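You operate a simulated robot arm through the tools that you are given. There is no shell and no other tool.

The job below is to be done with a simulated two-armed robot. You get a single attempt, and the scene is never put back.

JOB
Run the paint through the flow cup; over 30 s set out the thinner, else the hardener.
Fine: fill it to its line from the black rim cup, cup back, lever shut after; the bottle goes on the bench top; a teaspoon spilt at most. Set down upright: black rim cup, thinner bottle.

It is judged by the outcome, as a careful person would: the job done as asked, and still so three seconds after it is handed in. It fails if anything else is knocked over, pushed out of place, dropped, spilled or broken.

ROBOT AND FRAMES
Two 6-joint arms with two-finger grippers on one trunk that stands fixed in place. Base frame: the origin is at the foot of the trunk, x ahead of it, y to its left, z up; the work surface is at about z = 0.9. Lengths are in m, angles in degrees, forces in N, time in s.
The left shoulder is at [0.03, 0.178, 1.163], the right one opposite. With the tool pointing down near the work surface each hand reaches from about 0.54 to 0.8 m from the base axis, measured 20 degrees to its own side. Payload 2.54 kg a hand.
Tool frame (each hand has its own): the origin (TCP) lies between the finger pads and is the grasp point; the fingertips stand 0.03 m ahead of it; z points along the fingers, y is the line along which they close. Largest opening 0.116 m; the body of the gripper starts 0.095 m behind the TCP.
Orientation is told as [roll, pitch, yaw] about the base's x, y, z axes, in that order, counted from this pose: with the fingers straight down and closing along the base's y, the tool's x points along the base's -x, its y along +y and its z along -z.

CONTROLS
- The arms move only by the tool apply_moves. It takes "left_plan", "right_plan" or both (then of equal length, played together; a hand with none holds still); each is text: rows parted by semicolons, each of 6 numbers parted by spaces: the shift along the tool's x, y, z in m, then the turn, a rotation vector about the tool's x, y, z in degrees. In form: x y z ax ay az; .... A call has 1 to 20 rows; each row is the pose to reach, as a shift and turn from the pose commanded when the call began, along the tool's axes at that moment. "left_hand" and "right_hand" are, for a hand that has rows, the opening, from 0 (shut) to 1 (fully open), set as the call begins (left out, the last holds). Rows are played at 5 a second. More than 0.05 m and 8.6 degrees between two rows, or a gripper value outside its range, and nothing of the call is played. A pose out of reach is approached as far as the arm can. The call stops where the force on the tool passes 40 N (or 10 N more than at its start, if that is more) or the arm is blocked; 0.2 s more then pass. The fingers move at their own pace (about 0.153 m/s each) and stop on an object; they squeeze with about 44 N. The grip force told is the motor's: it shows also when the fingers shut on nothing. Time passes only in rows, and 0.2 s behind the last, so rows that repeat a pose let the fingers close. It gives the time, the measured TCP pose, the force on the tool (base axes), the opening and the grip force at its end, in the units of the frame above (readings bear some noise), with the torque about the TCP (base axes, N m) and any sound that the robot's microphone picked up.
- Cameras (640 x 400 px; columns grow to the right, rows downward): "scene" is now at [0.0423, 0.022, 1.8788]; the picture's right is [0.31, -0.95, 0.00], its down [-0.77, -0.25, -0.59] and it looks along [0.56, 0.18, -0.81] (base axes); focal length 354 px, centre (320, 200). "left" rides on the left gripper at [0.069, 0.015, -0.122] in its tool frame; the picture's right is [-0.21, 0.98, 0.00], its down [-0.83, -0.18, -0.53] and it looks along [-0.52, -0.11, 0.85] (tool axes); focal length 251 px, centre (320, 200). "right" rides on the right gripper at [0.069, -0.015, -0.122] in its tool frame; the picture's right is [0.21, 0.98, 0.00], its down [-0.83, 0.18, -0.53] and it looks along [-0.52, 0.11, 0.85] (tool axes); focal length 251 px, centre (320, 200). There is no depth. A picture from a camera that has moved, and an enlarged one, comes with that camera's place and axes in the base frame and with its lens.
- capture(camera): a new picture of that camera. It takes no simulated time.
- lift_body(by): slides the trunk up (or, below 0, down) by that many m; the arms and the scene camera ride with it, the base frame stays. It gives what a move gives, with no picture.
- pan_tilt(pan, tilt): turns the head with the scene camera to pan (to the left, within 143 degrees either way) and tilt (down, from -29 to 69), counted from straight ahead of the robot. It gives what a move gives.
- zoom(camera, box): a new picture of the part [left, top, right, bottom] of that camera's present view, enlarged. It takes no simulated time.
- sign_off(): hands the job in; it is judged then, once.

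Nothing tells you positions but the pictures and the camera data. Unless the task says otherwise, let go and move clear before handing in.

The tools are called as a command line: name --argument value ..., lists and objects as JSON in quotes. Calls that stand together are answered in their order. apply_moves: Moves the arms, as the interface text tells. Its arguments: {"type":"object","properties":{"left_plan":{"type":"string"},"left_hand":{"type":"number"},"right_plan":{"type":"string"},"right_hand":{"type":"number"}},"required":[]} The other tools are called the same way: lift_body (by) slides the trunk up or down; pan_tilt (pan, tilt) turns the head that bears the scene camera; capture (camera) takes a picture; zoom (camera, box) takes an enlarged picture of a part of a camera's view; sign_off () hands the job in.

At the start:

```text
time_s: 0.0
left_tcp_pos: [0.3637, 0.2861, 1.4343]
left_tcp_rot: [0.0, 0.0, 0.0]
left_wrist_force: [-0.3, -0.3, 0.5]
left_moment: [0.03, -0.04, 0.01]
left_finger_gap: 0.1158
left_grip_force: 0.1
right_tcp_pos: [0.6177, 0.0193, 1.4612]
right_tcp_rot: [0.0, 0.0, 0.1]
right_wrist_force: [0.8, 0.5, -0.1]
right_moment: [0.02, 0.01, -0.01]
right_finger_gap: 0.116
right_grip_force: 0.1
trunk travel left (down, up): [-0.375, 0.165]
head pan, tilt: [18.2, 53.9]
```

scene: 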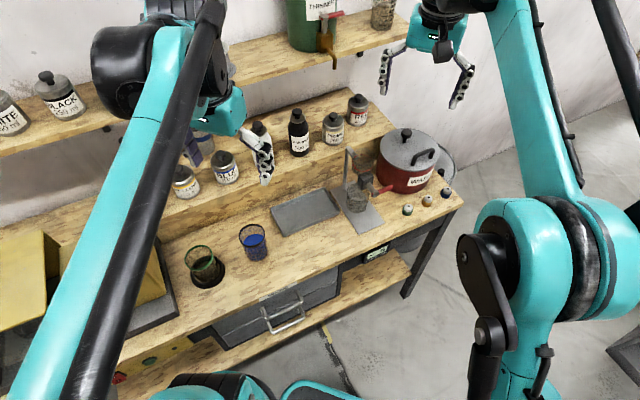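
right: 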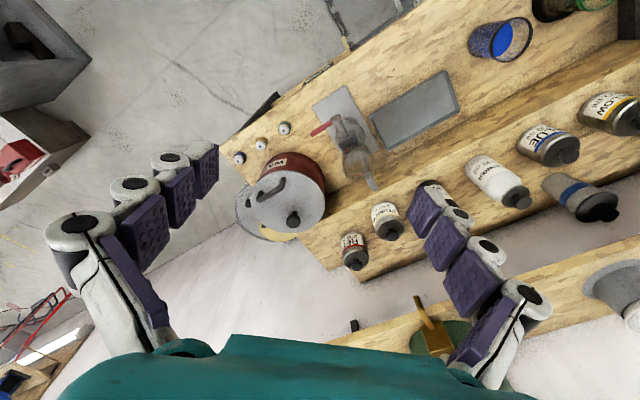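
left: 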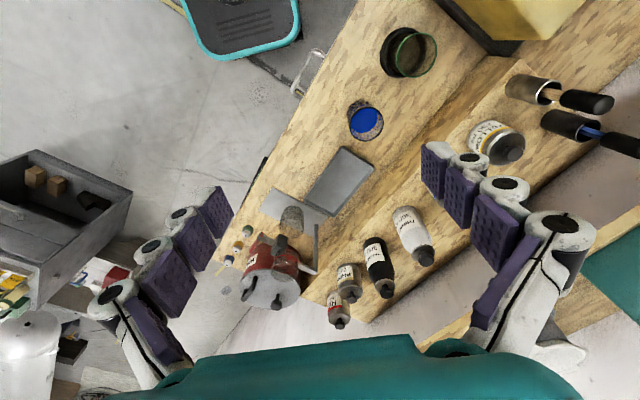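

I see a bench with two rimmed cups (one dark or green, one blue), a tray, a flow cup on a stand with a red lever, a waste pot, and bottles on a riser shelf. I'll look closer before moving anything.

zoom --camera "scene" --box '[160, 200, 320, 300]'

zoom --camera "scene" --box '[310, 130, 470, 230]'

zoom --camera "scene" --box '[230, 80, 390, 180]'

zoom --camera "right" --box '[220, 60, 420, 280]'

zoom --camera "left" --box '[220, 180, 440, 340]'

zoom --camera "left" --box '[320, 10, 480, 150]'

```text
4.00 times, centred on (240, 250) of scene
camera zoom: at [0.0423, 0.022, 1.8788], right [0.31, -0.95, 0.0], down [-0.77, -0.25, -0.59], along [0.56, 0.18, -0.81], focal length 1414 px, centre (640, 0)
```

zoom: 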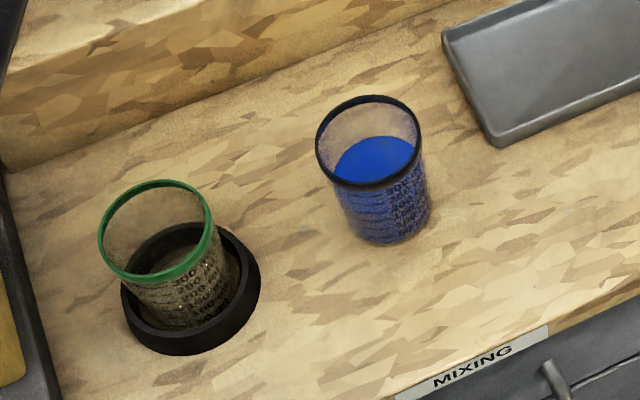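

```text
4.00 times, centred on (390, 180) of scene
camera zoom: at [0.0423, 0.022, 1.8788], right [0.31, -0.95, 0.0], down [-0.77, -0.25, -0.59], along [0.56, 0.18, -0.81], focal length 1414 px, centre (40, 280)
```

zoom: 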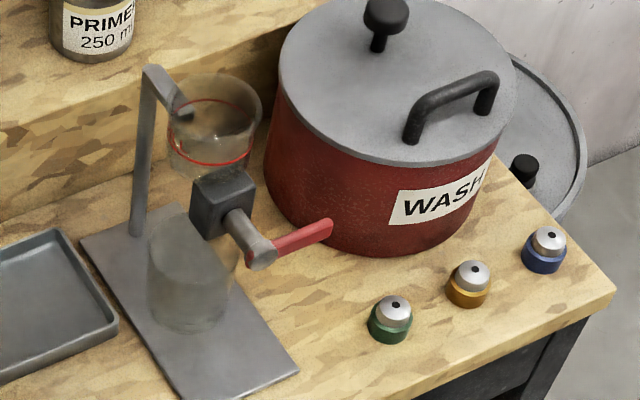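

```text
4.00 times, centred on (310, 130) of scene
camera zoom: at [0.0423, 0.022, 1.8788], right [0.31, -0.95, 0.0], down [-0.77, -0.25, -0.59], along [0.56, 0.18, -0.81], focal length 1414 px, centre (360, 480)
```

zoom: 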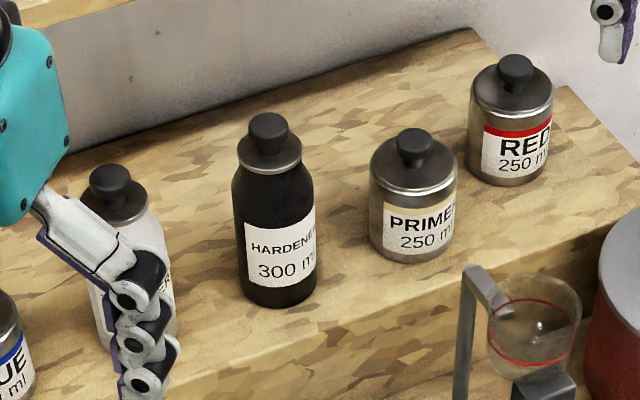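

```text
1.82 times, centred on (320, 170) of right
camera zoom: at [0.5484, 0.0046, 1.5833], right [-0.21, 0.98, 0.0], down [0.83, 0.18, 0.53], along [0.52, 0.11, -0.85], focal length 457 px, centre (320, 254)
```

zoom: 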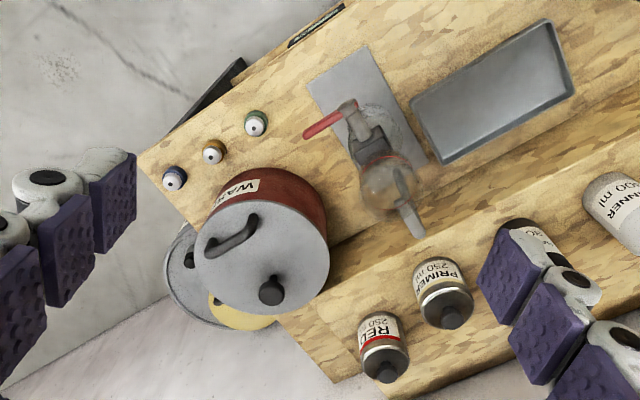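

```text
2.50 times, centred on (330, 260) of left
camera zoom: at [0.2935, 0.3008, 1.557], right [0.21, 0.98, 0.0], down [0.83, -0.18, 0.53], along [0.52, -0.11, -0.85], focal length 629 px, centre (295, 50)
```

zoom: 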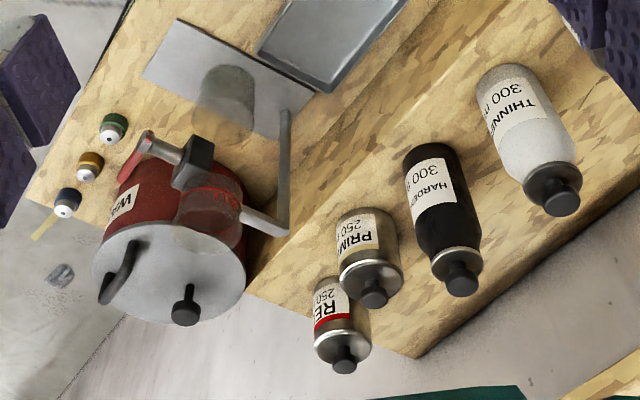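

```text
2.86 times, centred on (400, 80) of left
camera zoom: at [0.2935, 0.3008, 1.557], right [0.21, 0.98, 0.0], down [0.83, -0.18, 0.53], along [0.52, -0.11, -0.85], focal length 718 px, centre (91, 543)
```

zoom: 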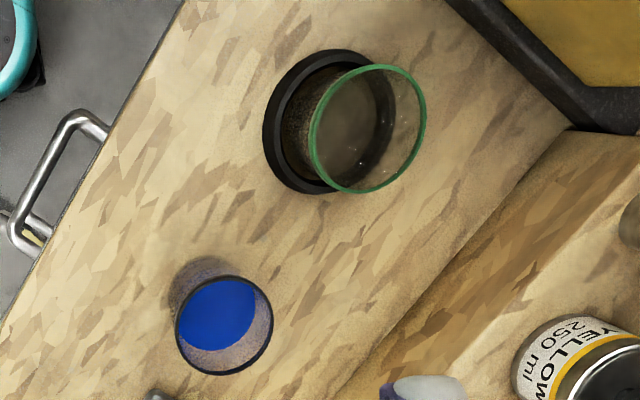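

The bench runs diagonally. The paint is in the black-rimmed cup at about (0.47, 0.37), and the flow cup is at about (0.73, 0.12) with its lever lying horizontal. I'll zoom in on the flow cup, the paint cup and the bottles to fix positions.

zoom --camera "scene" --box '[336, 138, 400, 178]'

zoom --camera "scene" --box '[336, 170, 400, 210]'

zoom --camera "scene" --box '[224, 215, 288, 265]'

zoom --camera "right" --box '[296, 90, 408, 200]'

zoom --camera "left" --box '[250, 180, 350, 290]'

zoom --camera "left" --box '[330, 80, 400, 150]'

zoom --camera "right" --box '[440, 0, 560, 80]'

zoom --camera "right" --box '[400, 120, 640, 280]'

```text
10.00 times, centred on (368, 158) of scene
camera zoom: at [0.0423, 0.022, 1.8788], right [0.31, -0.95, 0.0], down [-0.77, -0.25, -0.59], along [0.56, 0.18, -0.81], focal length 3536 px, centre (-160, 620)
```

zoom: 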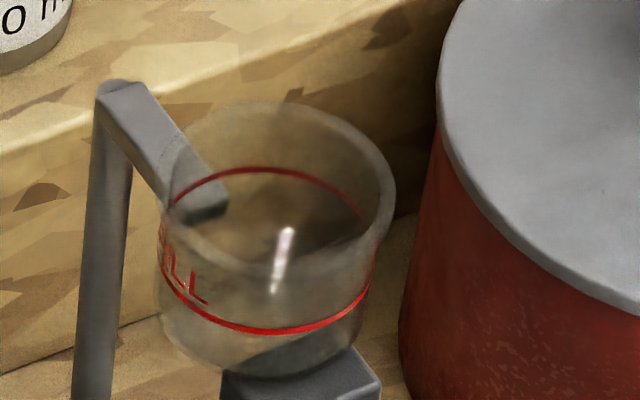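

```text
10.00 times, centred on (368, 190) of scene
camera zoom: at [0.0423, 0.022, 1.8788], right [0.31, -0.95, 0.0], down [-0.77, -0.25, -0.59], along [0.56, 0.18, -0.81], focal length 3536 px, centre (-160, 300)
```

zoom: 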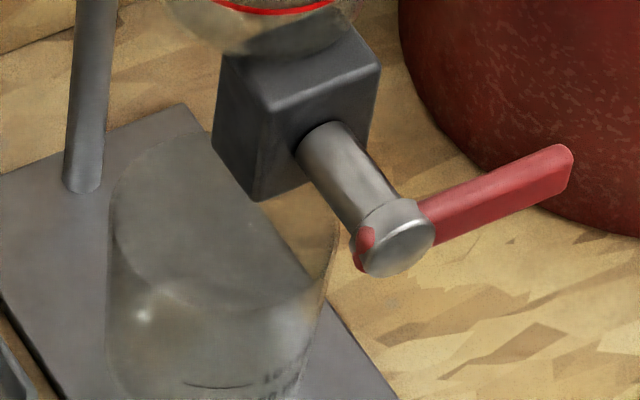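

```text
8.00 times, centred on (256, 240) of scene
camera zoom: at [0.0423, 0.022, 1.8788], right [0.31, -0.95, 0.0], down [-0.77, -0.25, -0.59], along [0.56, 0.18, -0.81], focal length 2829 px, centre (832, -120)
```

zoom: 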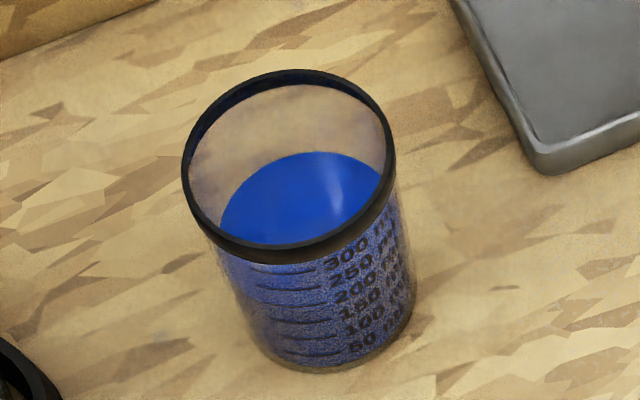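

```text
3.64 times, centred on (352, 145) of right
camera zoom: at [0.5484, 0.0046, 1.5833], right [-0.21, 0.98, 0.0], down [0.83, 0.18, 0.53], along [0.52, 0.11, -0.85], focal length 914 px, centre (204, 400)
```

zoom: 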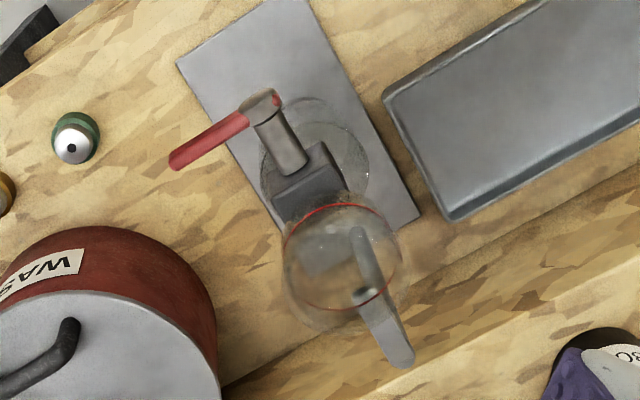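

```text
3.64 times, centred on (300, 235) of left
camera zoom: at [0.2935, 0.3008, 1.557], right [0.21, 0.98, 0.0], down [0.83, -0.18, 0.53], along [0.52, -0.11, -0.85], focal length 914 px, centre (393, 73)
```

zoom: 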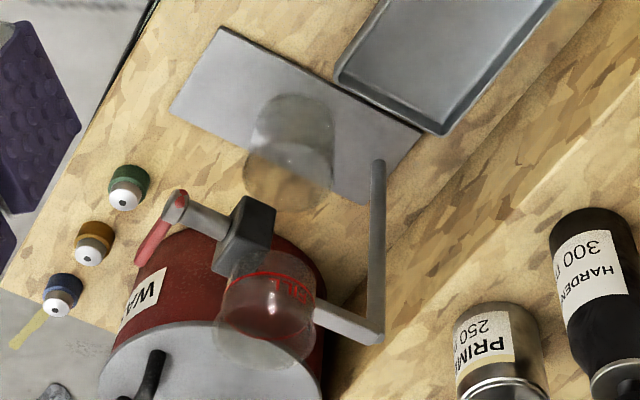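

```text
5.71 times, centred on (365, 115) of left
camera zoom: at [0.2935, 0.3008, 1.557], right [0.21, 0.98, 0.0], down [0.83, -0.18, 0.53], along [0.52, -0.11, -0.85], focal length 1437 px, centre (63, 686)
```

zoom: 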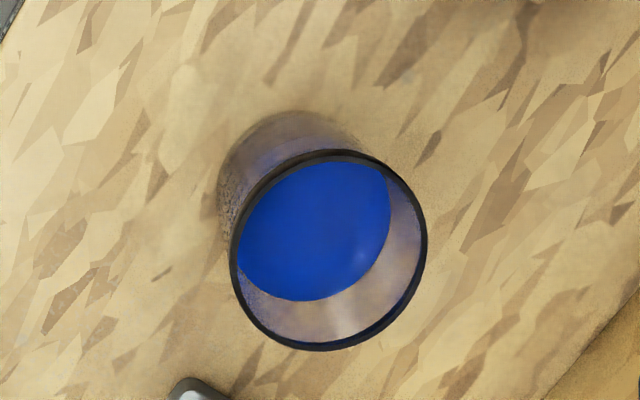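

```text
5.00 times, centred on (500, 40) of right
camera zoom: at [0.5484, 0.0046, 1.5833], right [-0.21, 0.98, 0.0], down [0.83, 0.18, 0.53], along [0.52, 0.11, -0.85], focal length 1257 px, centre (-580, 1000)
```

zoom: 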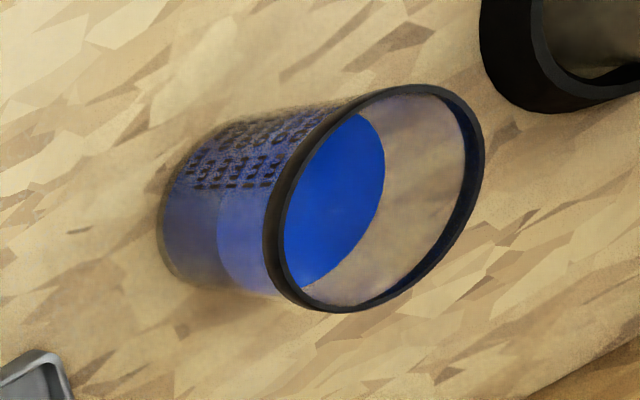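

```text
2.50 times, centred on (520, 200) of right
camera zoom: at [0.5484, 0.0046, 1.5833], right [-0.21, 0.98, 0.0], down [0.83, 0.18, 0.53], along [0.52, 0.11, -0.85], focal length 629 px, centre (-180, 200)
```

zoom: 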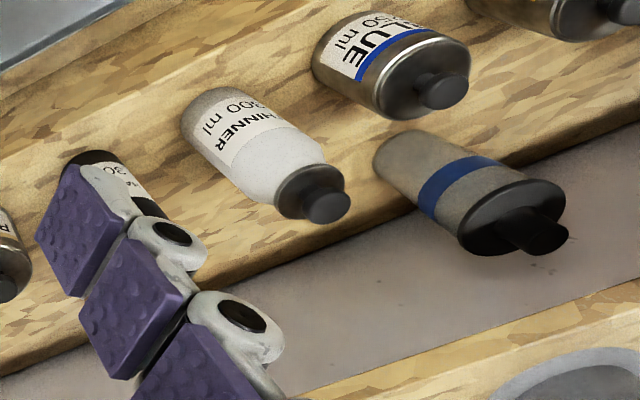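

The paint cup's rim is at about z 1.01. The flow cup's rim is at about z 1.15, centred near (0.728, 0.118). I'll clear the right arm to the side and rehearse the pour with the empty left hand, starting by turning its heading.

apply_moves --left_plan "-0.024 -0.004 0.008 0 0 6; -0.047 -0.007 0.017 0 0 12; -0.071 -0.011 0.025 0 0 18; -0.094 -0.014 0.034 0 0 24; -0.118 -0.018 0.042 0 0 30; -0.142 -0.022 0.05 0 0 36; -0.165 -0.025 0.059 0 0 42; -0.189 -0.029 0.067 0 0 48; -0.212 -0.032 0.076 0 0 54; -0.236 -0.036 0.084 0 0 60" --right_plan "0.007 -0.032 0.006 0 0 0; 0.014 -0.064 0.012 0 0 0; 0.021 -0.096 0.018 0 0 0; 0.028 -0.128 0.024 0 0 0; 0.035 -0.16 0.03 0 0 0; 0.042 -0.192 0.036 0 0 0; 0.049 -0.224 0.042 0 0 0; 0.056 -0.256 0.048 0 0 0; 0.063 -0.288 0.054 0 0 0; 0.07 -0.32 0.06 0 0 0"

```text
time_s: 2.2
left_tcp_pos: [0.6022, 0.2502, 1.3484]
left_tcp_rot: [-0.1, 0.0, -60.1]
left_wrist_force: [1.2, -0.3, -0.1]
left_moment: [0.01, 0.02, -0.02]
left_finger_gap: 0.1162
left_grip_force: 0.0
right_tcp_pos: [0.5481, -0.3021, 1.4001]
right_tcp_rot: [0.1, 0.0, 0.1]
right_wrist_force: [0.1, -0.4, -0.7]
right_moment: [0.03, 0.02, -0.04]
right_finger_gap: 0.1159
right_grip_force: 0.1
trunk travel left (down, up): [-0.375, 0.165]
head pan, tilt: [18.2, 53.9]
```

Heading works. Next I'll try the fully tipped pour attitude just above the real pour point.

apply_moves --left_plan "-0.02 0.007 0.015 0 6.7 0; -0.04 0.014 0.029 0 13.4 0; -0.06 0.021 0.044 0 20 0; -0.08 0.028 0.059 0 26.7 0; -0.1 0.035 0.073 0 33.4 0; -0.12 0.0425 0.088 0 40 0"

capture --camera "scene"

capture --camera "left"

```text
time_s: 3.6
left_tcp_pos: [0.6985, 0.1671, 1.2609]
left_tcp_rot: [0.1, 40.2, -60.0]
left_wrist_force: [-0.4, -0.8, -1.4]
left_moment: [0.04, 0.02, -0.03]
left_finger_gap: 0.1159
left_grip_force: 0.0
right_tcp_pos: [0.549, -0.3017, 1.3995]
right_tcp_rot: [0.0, 0.1, 0.1]
right_wrist_force: [-0.1, 0.4, 0.2]
right_moment: [0.03, 0.07, -0.01]
right_finger_gap: 0.1159
right_grip_force: 0.1
trunk travel left (down, up): [-0.375, 0.165]
head pan, tilt: [18.2, 53.9]
```

```text
taken
camera scene: at [0.0457, 0.0203, 1.8787], right [0.31, -0.95, 0.0], down [-0.77, -0.25, -0.59], along [0.56, 0.18, -0.81], focal length 354 px, centre (320, 200)
```

scene: 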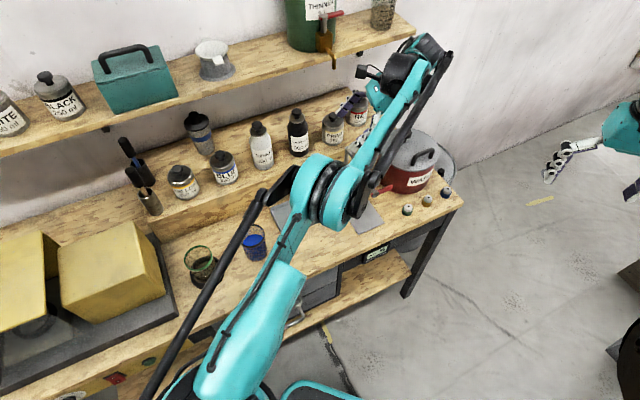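

```text
taken
camera left: at [0.7236, 0.1505, 1.3989], right [0.93, 0.35, -0.14], down [0.33, -0.94, -0.13], along [-0.17, 0.07, -0.98], focal length 251 px, centre (320, 200)
```

left: 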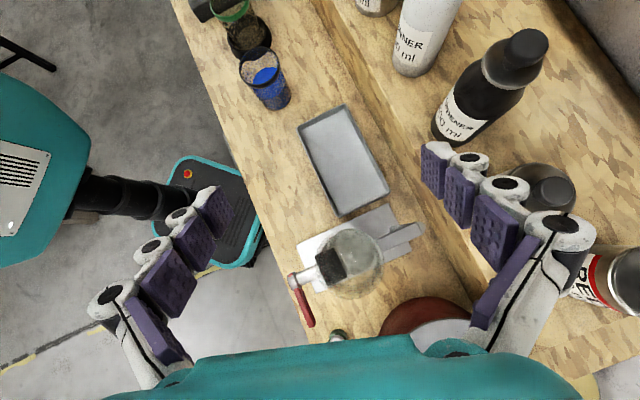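

The tipped pose is well within reach. Now I'll check the grasp attitude (tilted 25° the other way) above the paint cup.

apply_moves --left_plan "0.0149 -0.0103 0.0269 0 -6.5 0; 0.0298 -0.0206 0.0537 0 -13 0; 0.0447 -0.0308 0.0806 0 -19.5 0; 0.0596 -0.0411 0.1075 0 -26 0; 0.0745 -0.0514 0.1344 0 -32.5 0; 0.0893 -0.0617 0.1612 0 -39 0; 0.1042 -0.072 0.1881 0 -45.5 0; 0.1191 -0.0822 0.215 0 -52 0; 0.134 -0.0925 0.2418 0 -58.5 0; 0.1489 -0.1028 0.2687 0 -65 0; 0.1489 -0.1028 0.2687 0 -65 0"

capture --camera "left"

capture --camera "scene"

```text
time_s: 6.0
left_tcp_pos: [0.4621, 0.3633, 1.1528]
left_tcp_rot: [0.0, -25.0, -60.0]
left_wrist_force: [0.1, -0.8, 0.1]
left_moment: [0.08, 0.0, 0.01]
left_finger_gap: 0.1161
left_grip_force: 0.0
right_tcp_pos: [0.5476, -0.3015, 1.4001]
right_tcp_rot: [0.1, 0.1, -0.1]
right_wrist_force: [-0.2, -1.2, 0.8]
right_moment: [0.05, 0.04, 0.04]
right_finger_gap: 0.1158
right_grip_force: 0.0
trunk travel left (down, up): [-0.375, 0.165]
head pan, tilt: [18.2, 53.9]
```

```text
taken
camera left: at [0.4181, 0.4693, 1.2339], right [0.94, 0.32, 0.09], down [0.1, -0.54, 0.83], along [0.32, -0.78, -0.55], focal length 251 px, centre (320, 200)
```

left: 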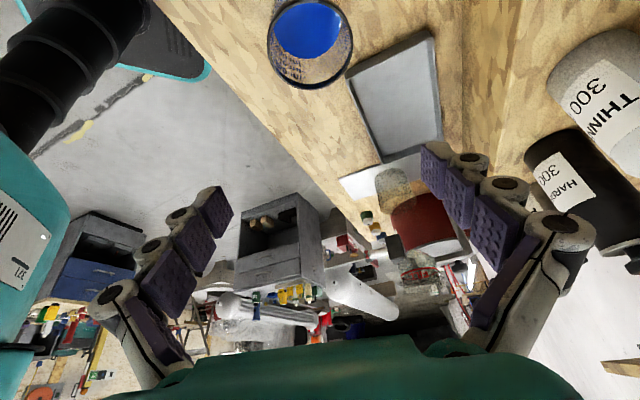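

```text
taken
camera scene: at [0.0429, 0.0204, 1.8788], right [0.31, -0.95, 0.0], down [-0.77, -0.25, -0.59], along [0.56, 0.18, -0.81], focal length 354 px, centre (320, 200)
```

scene: 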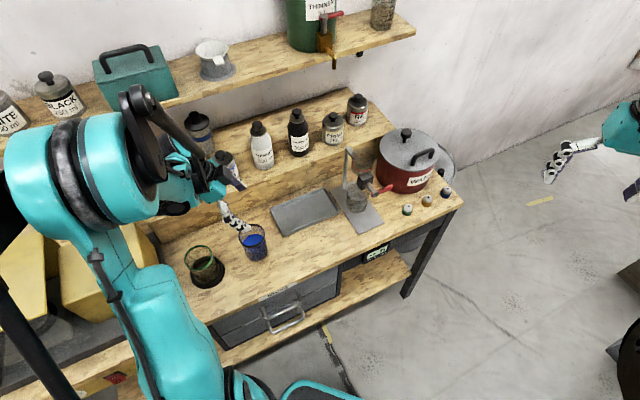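

The grasp attitude is reachable too, but I want a side view of the elbow clearance. I'll turn the right hand so its camera looks sideways along the bench, which will also serve later for watching the fill level.

apply_moves --right_plan "0 0 0 0 0 -8.33; 0 0 0 0 0 -16.67; 0 0 0 0 0 -25; 0 0 0 0 0 -33.3; 0 0 0 0 0 -41.67; 0 0 0 0 0 -50; 0 0 0 0 0 -58.3; 0 0 0 0 0 -66.67; 0 0 0 0 0 -75"

apply_moves --right_plan "-0.018 0.007 0.03 0 -7.14 0; -0.036 0.014 0.06 0 -14.3 0; -0.054 0.02 0.09 0 -21.4 0; -0.073 0.027 0.12 0 -28.6 0; -0.091 0.034 0.15 0 -35.7 0; -0.109 0.041 0.18 0 -42.9 0; -0.127 0.048 0.21 0 -50 0"

capture --camera "right"

capture --camera "scene"

```text
time_s: 8.0
left_tcp_pos: [0.4617, 0.3645, 1.1531]
left_tcp_rot: [0.1, -25.0, -60.0]
left_wrist_force: [-0.8, -0.1, 0.7]
left_moment: [-0.03, 0.02, 0.0]
left_finger_gap: 0.1161
left_grip_force: 0.0
right_tcp_pos: [0.5469, -0.2996, 1.4016]
right_tcp_rot: [0.0, 0.1, 75.2]
right_wrist_force: [0.5, -1.0, 0.1]
right_moment: [0.01, 0.0, 0.0]
right_finger_gap: 0.1158
right_grip_force: 0.0
trunk travel left (down, up): [-0.375, 0.165]
head pan, tilt: [18.2, 53.9]
```

```text
time_s: 9.6
left_tcp_pos: [0.463, 0.3639, 1.1514]
left_tcp_rot: [0.0, -24.8, -60.1]
left_wrist_force: [1.0, -0.8, 0.5]
left_moment: [0.02, 0.0, 0.01]
left_finger_gap: 0.1158
left_grip_force: 0.0
right_tcp_pos: [0.5345, -0.166, 1.1893]
right_tcp_rot: [0.1, -50.0, 74.9]
right_wrist_force: [-0.1, -0.4, 0.0]
right_moment: [0.01, 0.04, 0.01]
right_finger_gap: 0.1155
right_grip_force: 0.0
trunk travel left (down, up): [-0.375, 0.165]
head pan, tilt: [18.2, 53.9]
```

```text
taken
camera right: at [0.5137, -0.3024, 1.2153], right [-0.98, 0.12, -0.16], down [-0.14, 0.16, 0.98], along [0.14, 0.98, -0.14], focal length 251 px, centre (320, 200)
```

right: 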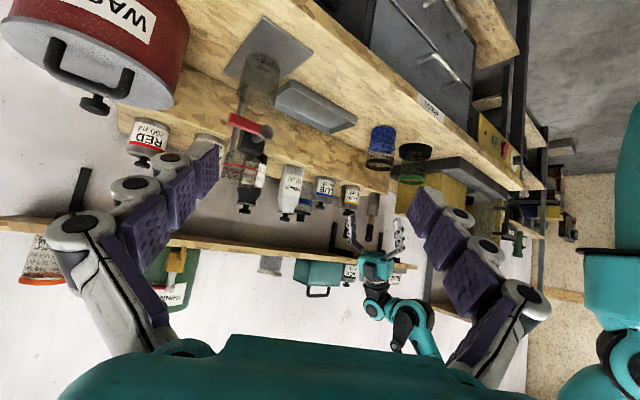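

```text
taken
camera scene: at [0.0442, 0.0212, 1.8787], right [0.31, -0.95, 0.0], down [-0.77, -0.25, -0.59], along [0.56, 0.18, -0.81], focal length 354 px, centre (320, 200)
```

scene: 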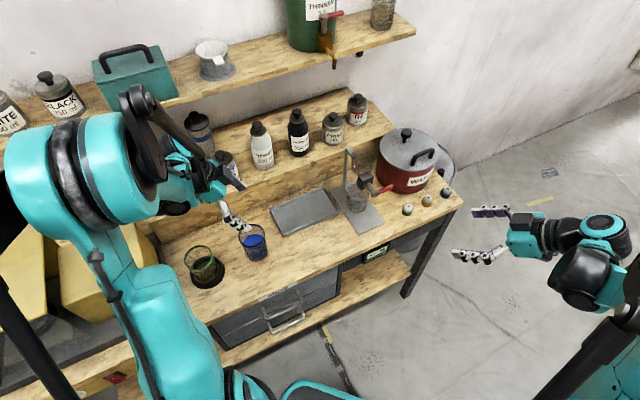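

zoom --camera "right" --box '[205, 10, 305, 220]'

zoom --camera "right" --box '[300, 100, 500, 360]'

```text
1.90 times, centred on (255, 115) of right
camera zoom: at [0.5137, -0.3024, 1.2153], right [-0.98, 0.12, -0.16], down [-0.14, 0.16, 0.98], along [0.14, 0.98, -0.14], focal length 479 px, centre (444, 362)
```

zoom: 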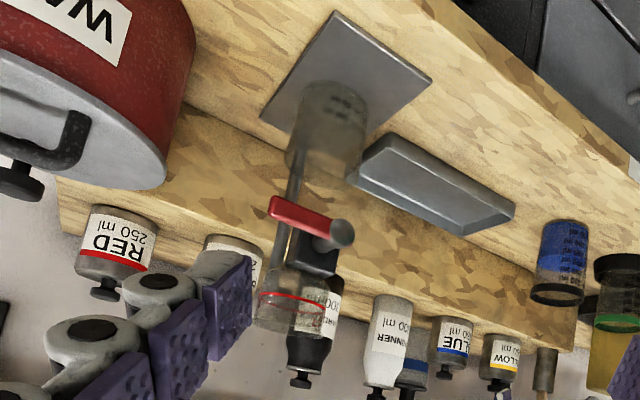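

```text
1.54 times, centred on (400, 230) of right
camera zoom: at [0.5137, -0.3024, 1.2153], right [-0.98, 0.12, -0.16], down [-0.14, 0.16, 0.98], along [0.14, 0.98, -0.14], focal length 387 px, centre (197, 154)
```

zoom: 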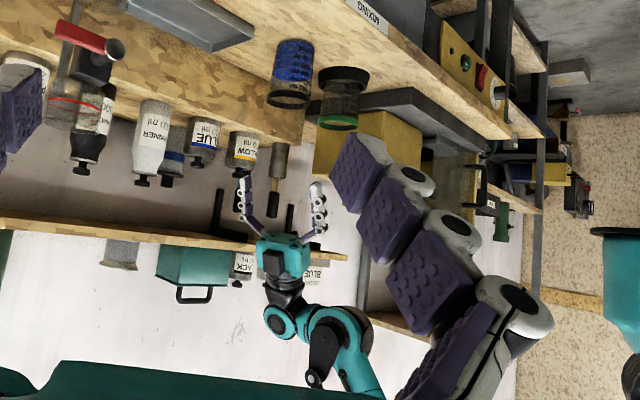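

zoom --camera "left" --box '[250, 0, 378, 100]'

zoom --camera "scene" --box '[210, 215, 290, 275]'

zoom --camera "right" --box '[350, 110, 440, 200]'

```text
4.00 times, centred on (314, 50) of left
camera zoom: at [0.4192, 0.4696, 1.2336], right [0.94, 0.32, 0.09], down [0.11, -0.54, 0.83], along [0.32, -0.78, -0.55], focal length 1006 px, centre (344, 800)
```

zoom: 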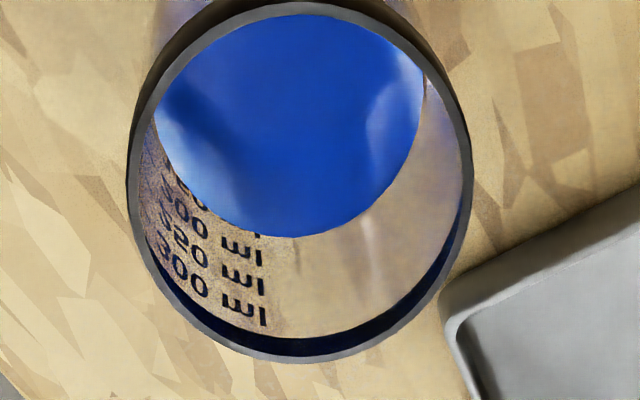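

```text
6.67 times, centred on (250, 245) of scene
camera zoom: at [0.0442, 0.0212, 1.8787], right [0.31, -0.95, 0.0], down [-0.77, -0.25, -0.59], along [0.56, 0.18, -0.81], focal length 2357 px, centre (787, -100)
```

zoom: 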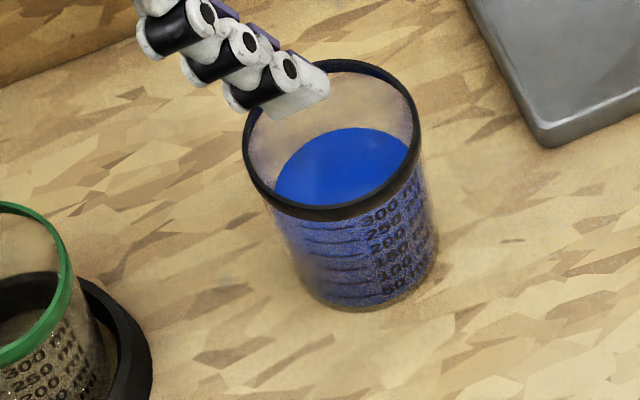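

```text
4.44 times, centred on (395, 155) of right
camera zoom: at [0.5137, -0.3024, 1.2153], right [-0.98, 0.12, -0.16], down [-0.14, 0.16, 0.98], along [0.14, 0.98, -0.14], focal length 1118 px, centre (-13, 400)
```

zoom: 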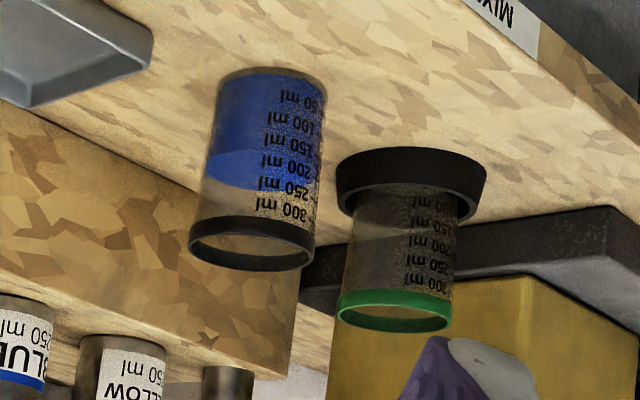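

The paint cup holds about 225 ml and sits at about (0.466, 0.367), radius 0.037. I'll take it with the left hand heading about -80° and tilted 40°, which keeps the hand clear of the green cup and puts the pads on the cup body rather than the rim.

apply_moves --left_plan "0 0 0 2.82 0 6.04; 0 0 0 5.63 0 12.09; 0 0 0 8.45 0 18.13" --left_hand 1

apply_moves --left_plan "0 0 0 0 -5 0; 0 0 0 0 -10 0; 0 0 0 0 -15 0; 0 0 0 0 -15 0; 0 0 0 0 -15 0"

capture --camera "scene"

zoom --camera "right" --box '[300, 100, 500, 360]'

```text
time_s: 10.4
left_tcp_pos: [0.4629, 0.3646, 1.1535]
left_tcp_rot: [0.0, -25.1, -80.1]
left_wrist_force: [-0.2, 0.1, -0.2]
left_moment: [0.01, -0.02, -0.01]
left_finger_gap: 0.116
left_grip_force: 0.0
right_tcp_pos: [0.5325, -0.164, 1.1904]
right_tcp_rot: [0.1, -49.9, 75.0]
right_wrist_force: [0.5, -0.5, 0.3]
right_moment: [0.0, -0.04, 0.0]
right_finger_gap: 0.116
right_grip_force: 0.1
trunk travel left (down, up): [-0.375, 0.165]
head pan, tilt: [18.2, 53.9]
```

```text
time_s: 11.6
left_tcp_pos: [0.4637, 0.3647, 1.1528]
left_tcp_rot: [0.0, -40.0, -80.0]
left_wrist_force: [-0.2, -0.7, 0.0]
left_moment: [-0.03, 0.0, -0.01]
left_finger_gap: 0.1158
left_grip_force: 0.0
right_tcp_pos: [0.532, -0.1654, 1.1899]
right_tcp_rot: [-0.1, -50.0, 75.0]
right_wrist_force: [0.6, 0.4, 0.3]
right_moment: [-0.01, 0.02, -0.02]
right_finger_gap: 0.1161
right_grip_force: 0.2
trunk travel left (down, up): [-0.375, 0.165]
head pan, tilt: [18.2, 53.9]
```

```text
taken
camera scene: at [0.0424, 0.0222, 1.8788], right [0.31, -0.95, 0.0], down [-0.77, -0.25, -0.59], along [0.56, 0.18, -0.81], focal length 354 px, centre (320, 200)
```

scene: 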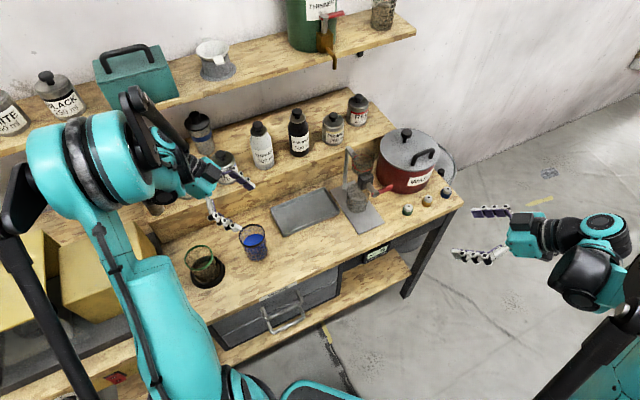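

```text
1.54 times, centred on (400, 230) of right
camera zoom: at [0.5127, -0.3019, 1.2164], right [-0.98, 0.12, -0.16], down [-0.14, 0.16, 0.98], along [0.14, 0.98, -0.14], focal length 387 px, centre (197, 154)
```

zoom: 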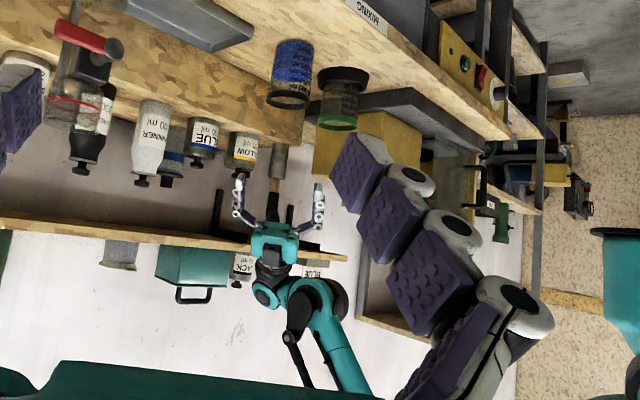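

apply_moves --left_plan "0.0203 0.0012 0.023 0 0 0; 0.0407 0.0023 0.046 0 0 0; 0.061 0.0035 0.0689 0 0 0; 0.061 0.0035 0.0689 0 0 0"

zoom --camera "scene" --box '[180, 190, 300, 270]'

zoom --camera "right" --box '[340, 100, 460, 260]'

capture --camera "left"

```text
time_s: 12.6
left_tcp_pos: [0.4656, 0.3666, 1.0595]
left_tcp_rot: [0.0, -40.0, -80.0]
left_wrist_force: [0.4, -0.1, 0.8]
left_moment: [0.03, -0.01, 0.0]
left_finger_gap: 0.116
left_grip_force: 0.1
right_tcp_pos: [0.5328, -0.1662, 1.1913]
right_tcp_rot: [-0.1, -50.0, 75.0]
right_wrist_force: [0.0, 0.4, 0.1]
right_moment: [-0.02, -0.04, -0.03]
right_finger_gap: 0.1158
right_grip_force: 0.0
trunk travel left (down, up): [-0.375, 0.165]
head pan, tilt: [18.2, 53.9]
```

```text
5.00 times, centred on (240, 230) of scene
camera zoom: at [0.0418, 0.0215, 1.8788], right [0.31, -0.95, 0.0], down [-0.77, -0.25, -0.59], along [0.56, 0.18, -0.81], focal length 1768 px, centre (720, 50)
```

zoom: 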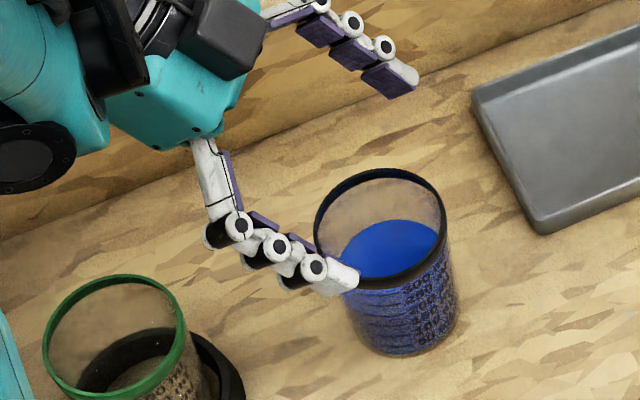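

```text
2.50 times, centred on (400, 180) of right
camera zoom: at [0.5123, -0.3023, 1.2165], right [-0.98, 0.12, -0.16], down [-0.14, 0.16, 0.98], along [0.14, 0.98, -0.14], focal length 629 px, centre (120, 250)
```

zoom: 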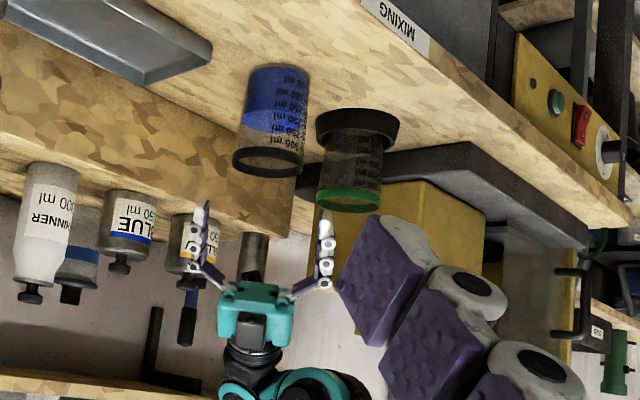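

```text
taken
camera left: at [0.4567, 0.4982, 1.1101], right [0.99, 0.01, 0.14], down [-0.13, -0.32, 0.94], along [0.05, -0.95, -0.31], focal length 251 px, centre (320, 200)
```

left: 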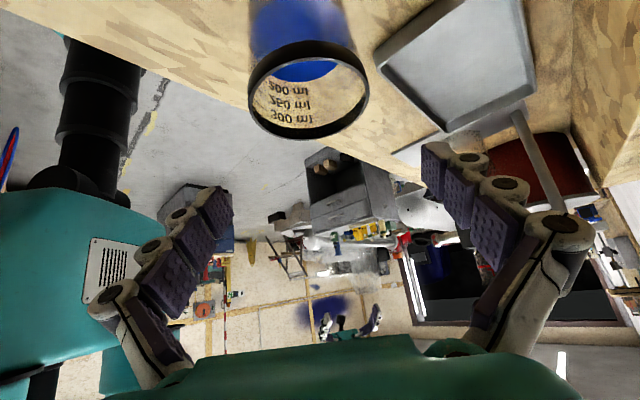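

The fingers straddle the cup evenly and the hand's camera is clear of the green cup. I'll lower to mid-cup.

apply_moves --left_plan "0.0128 0 0.0152 0 0 0; 0.0256 0 0.0305 0 0 0; 0.0384 0 0.0457 0 0 0; 0.0512 0.0005 0.061 0 0 0; 0.064 0.001 0.0762 0 0 0; 0.064 0.001 0.0762 0 0 0"

zoom --camera "scene" --box '[180, 190, 300, 270]'

zoom --camera "right" --box '[340, 100, 460, 260]'

```text
time_s: 14.0
left_tcp_pos: [0.4669, 0.3679, 0.962]
left_tcp_rot: [0.0, -40.0, -80.0]
left_wrist_force: [-0.9, -1.6, 1.3]
left_moment: [-0.02, -0.03, 0.02]
left_finger_gap: 0.1158
left_grip_force: 0.1
right_tcp_pos: [0.5328, -0.1653, 1.1902]
right_tcp_rot: [0.0, -50.0, 75.0]
right_wrist_force: [-0.3, -0.5, 0.1]
right_moment: [-0.01, -0.04, 0.0]
right_finger_gap: 0.1161
right_grip_force: 0.1
trunk travel left (down, up): [-0.375, 0.165]
head pan, tilt: [18.2, 53.9]
```

```text
5.00 times, centred on (240, 230) of scene
camera zoom: at [0.0421, 0.0217, 1.8788], right [0.31, -0.95, 0.0], down [-0.77, -0.25, -0.59], along [0.56, 0.18, -0.81], focal length 1768 px, centre (720, 50)
```

zoom: 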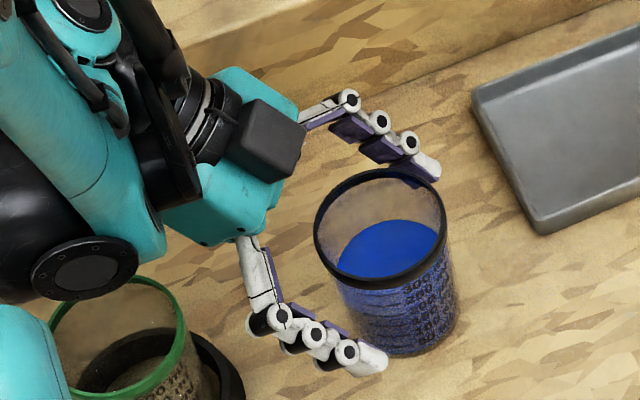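

```text
2.50 times, centred on (400, 180) of right
camera zoom: at [0.5125, -0.3022, 1.2164], right [-0.98, 0.12, -0.16], down [-0.14, 0.16, 0.98], along [0.14, 0.98, -0.14], focal length 629 px, centre (120, 250)
```

zoom: 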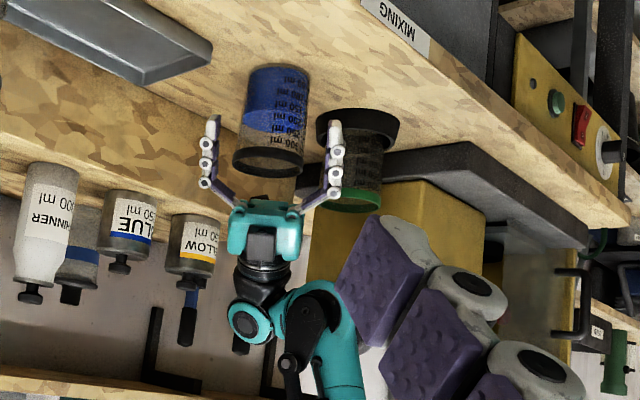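

The cup is centred between the fingers. Closing the grip.

apply_moves --left_plan "0 0 0 0 0 0; 0 0 0 0 0 0; 0 0 0 0 0 0; 0 0 0 0 0 0; 0 0 0 0 0 0" --left_hand 0

zoom --camera "scene" --box '[180, 190, 300, 270]'

zoom --camera "right" --box '[340, 100, 460, 200]'

```text
time_s: 15.2
left_tcp_pos: [0.4677, 0.3691, 0.9609]
left_tcp_rot: [0.0, -39.9, -80.0]
left_wrist_force: [2.7, 1.4, 4.7]
left_moment: [0.08, -0.28, 0.03]
left_finger_gap: 0.0682
left_grip_force: 44.0
right_tcp_pos: [0.5325, -0.1659, 1.1913]
right_tcp_rot: [0.0, -50.0, 75.0]
right_wrist_force: [0.3, -0.2, -0.2]
right_moment: [-0.02, 0.02, 0.02]
right_finger_gap: 0.1163
right_grip_force: 0.0
trunk travel left (down, up): [-0.375, 0.165]
head pan, tilt: [18.2, 53.9]
```

```text
5.00 times, centred on (240, 230) of scene
camera zoom: at [0.0423, 0.0221, 1.8788], right [0.31, -0.95, 0.0], down [-0.77, -0.25, -0.59], along [0.56, 0.18, -0.81], focal length 1768 px, centre (720, 50)
```

zoom: 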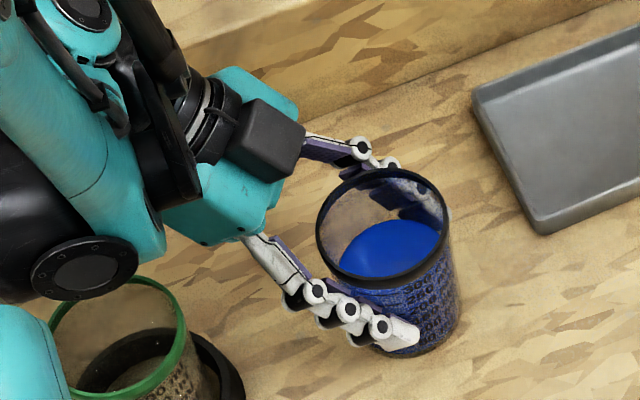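

```text
4.00 times, centred on (400, 150) of right
camera zoom: at [0.5126, -0.3019, 1.2164], right [-0.98, 0.12, -0.16], down [-0.14, 0.16, 0.98], along [0.14, 0.98, -0.14], focal length 1006 px, centre (0, 400)
```

zoom: 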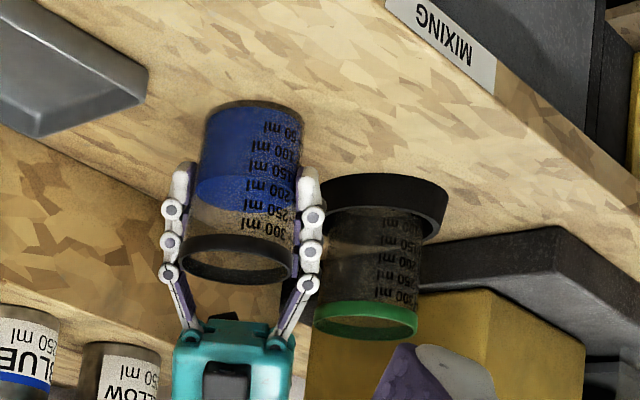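

The grip is on the cup body (0.068 m, 44 N). Lifting slowly, first by a few centimetres.

apply_moves --left_plan "-0.0032 0 -0.0038 0 0 0; -0.0096 0 -0.0115 0 0 0; -0.0193 0 -0.023 0 0 0; -0.0257 0 -0.0306 0 0 0; -0.0257 0 -0.0306 0 0 0"

zoom --camera "right" --box '[340, 100, 460, 200]'

zoom --camera "scene" --box '[180, 190, 300, 270]'

```text
time_s: 16.4
left_tcp_pos: [0.4671, 0.3685, 1.0016]
left_tcp_rot: [0.0, -40.0, -80.0]
left_wrist_force: [0.4, 0.4, -2.0]
left_moment: [-0.01, -0.02, -0.01]
left_finger_gap: 0.0683
left_grip_force: 44.2
right_tcp_pos: [0.5325, -0.1649, 1.1905]
right_tcp_rot: [0.0, -50.0, 75.1]
right_wrist_force: [0.0, 0.1, 1.2]
right_moment: [-0.02, 0.0, -0.01]
right_finger_gap: 0.1161
right_grip_force: 0.0
trunk travel left (down, up): [-0.375, 0.165]
head pan, tilt: [18.2, 53.9]
```

```text
4.00 times, centred on (400, 150) of right
camera zoom: at [0.5129, -0.3017, 1.2163], right [-0.98, 0.12, -0.16], down [-0.14, 0.16, 0.98], along [0.14, 0.98, -0.14], focal length 1006 px, centre (0, 400)
```

zoom: 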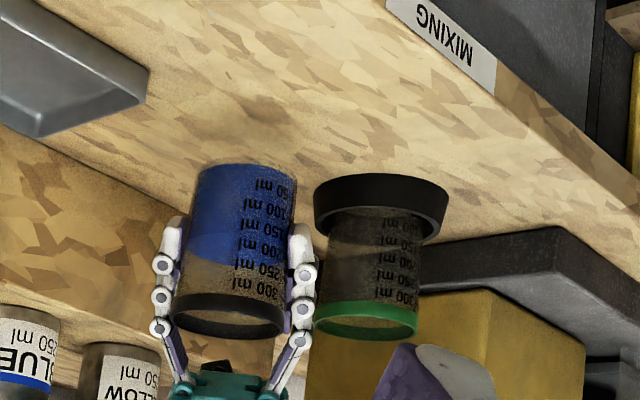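

```text
5.00 times, centred on (240, 230) of scene
camera zoom: at [0.0428, 0.0224, 1.8787], right [0.31, -0.95, 0.0], down [-0.77, -0.25, -0.59], along [0.56, 0.18, -0.81], focal length 1768 px, centre (720, 50)
```

zoom: 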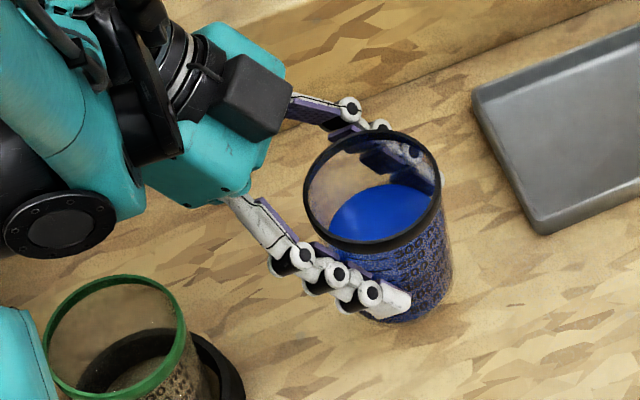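

The cup hangs upright and steady with no drips. Lifting higher, clear of everything.

apply_moves --left_plan "-0.0064 0 -0.0077 0 0 0; -0.0193 0 -0.023 0 0 0; -0.0354 0 -0.0421 0 0 0; -0.0514 0 -0.0613 0 0 0; -0.0675 0 -0.0804 0 0 0; -0.0836 0 -0.0996 0 0 0; -0.0996 0 -0.1187 0 0 0; -0.1157 0 -0.1379 0 0 0; -0.1318 0 -0.157 0 0 0; -0.1478 0 -0.1762 0 0 0; -0.1575 0 -0.1877 0 0 0; -0.1607 0 -0.1915 0 0 0; -0.1607 0 -0.1915 0 0 0"

capture --camera "scene"

```text
time_s: 19.2
left_tcp_pos: [0.4667, 0.3684, 1.2511]
left_tcp_rot: [0.1, -40.0, -80.1]
left_wrist_force: [0.1, 0.2, -2.5]
left_moment: [0.0, 0.01, 0.0]
left_finger_gap: 0.0682
left_grip_force: 44.3
right_tcp_pos: [0.5328, -0.165, 1.1911]
right_tcp_rot: [0.0, -50.1, 75.0]
right_wrist_force: [0.1, 0.8, -0.3]
right_moment: [-0.01, -0.01, 0.0]
right_finger_gap: 0.1161
right_grip_force: 0.1
trunk travel left (down, up): [-0.375, 0.165]
head pan, tilt: [18.2, 53.9]
```

```text
taken
camera scene: at [0.0426, 0.0222, 1.8788], right [0.31, -0.95, 0.0], down [-0.77, -0.25, -0.59], along [0.56, 0.18, -0.81], focal length 354 px, centre (320, 200)
```

scene: 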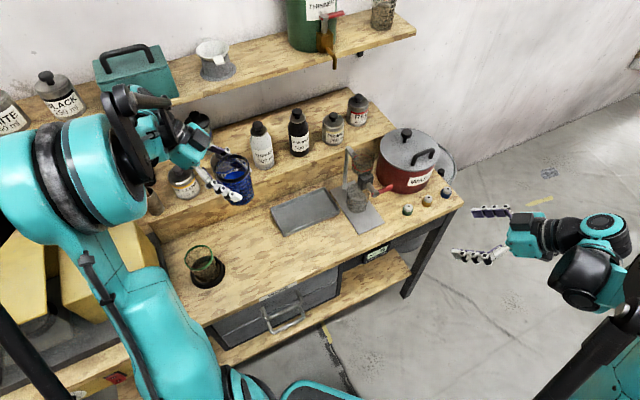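

apply_moves --left_plan "-0.0031 0.0037 0.0026 -0.26 0 -0.31; -0.0125 0.0147 0.0105 -1.03 0 -1.23; -0.0266 0.0312 0.0223 -2.19 0 -2.6; -0.0423 0.0496 0.0355 -3.47 0 -4.14; -0.0579 0.0679 0.0486 -4.76 0 -5.67; -0.0752 0.0881 0.063 -6.17 0 -7.35; -0.0924 0.1083 0.0775 -7.59 0 -9.04; -0.1096 0.1285 0.0919 -9 0 -10.72; -0.1253 0.1469 0.105 -10.29 0 -12.26; -0.1394 0.1634 0.1169 -11.45 0 -13.63; -0.1488 0.1744 0.1247 -12.22 0 -14.55; -0.1543 0.1808 0.1293 -12.67 0 -15.09; -0.1566 0.1836 0.1313 -12.86 0 -15.32; -0.1566 0.1836 0.1313 -12.86 0 -15.32"

capture --camera "scene"

capture --camera "right"

capture --camera "left"

```text
time_s: 22.2
left_tcp_pos: [0.6843, 0.1982, 1.2508]
left_tcp_rot: [0.0, -39.9, -60.0]
left_wrist_force: [0.0, 0.0, -2.4]
left_moment: [0.0, -0.02, 0.01]
left_finger_gap: 0.0682
left_grip_force: 43.8
right_tcp_pos: [0.5336, -0.1653, 1.1898]
right_tcp_rot: [-0.1, -50.0, 75.0]
right_wrist_force: [0.3, 0.0, -0.3]
right_moment: [0.01, 0.01, -0.04]
right_finger_gap: 0.1161
right_grip_force: 0.1
trunk travel left (down, up): [-0.375, 0.165]
head pan, tilt: [18.2, 53.9]
```

```text
taken
camera scene: at [0.0426, 0.0221, 1.8788], right [0.31, -0.95, 0.0], down [-0.77, -0.25, -0.59], along [0.56, 0.18, -0.81], focal length 354 px, centre (320, 200)
```

scene: 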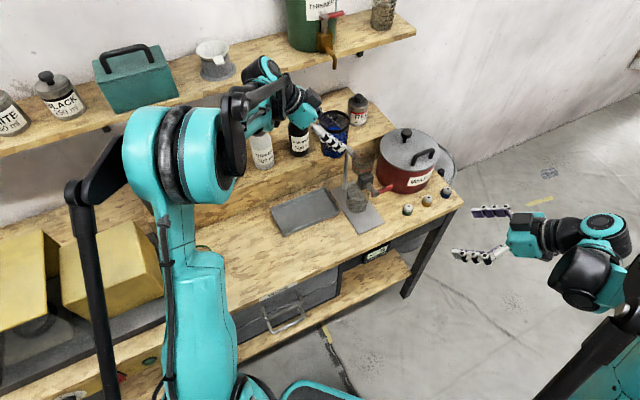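

```text
taken
camera right: at [0.5128, -0.302, 1.2163], right [-0.98, 0.12, -0.16], down [-0.14, 0.16, 0.98], along [0.14, 0.98, -0.14], focal length 251 px, centre (320, 200)
```

right: 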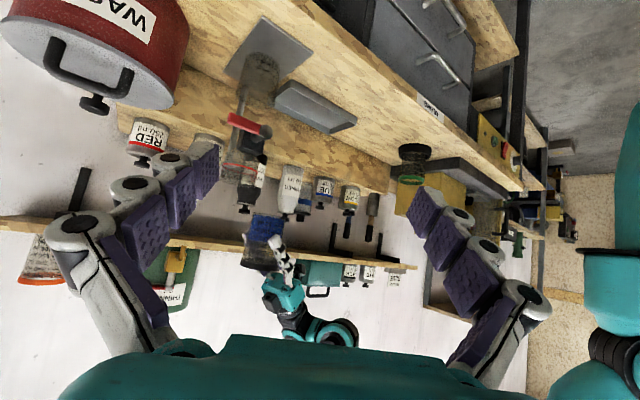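

```text
taken
camera left: at [0.6305, 0.3188, 1.2995], right [0.93, 0.35, 0.14], down [-0.01, -0.34, 0.94], along [0.37, -0.87, -0.31], focal length 251 px, centre (320, 200)
```

left: 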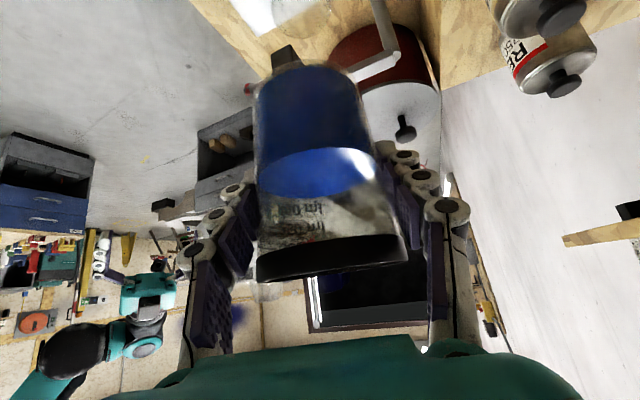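

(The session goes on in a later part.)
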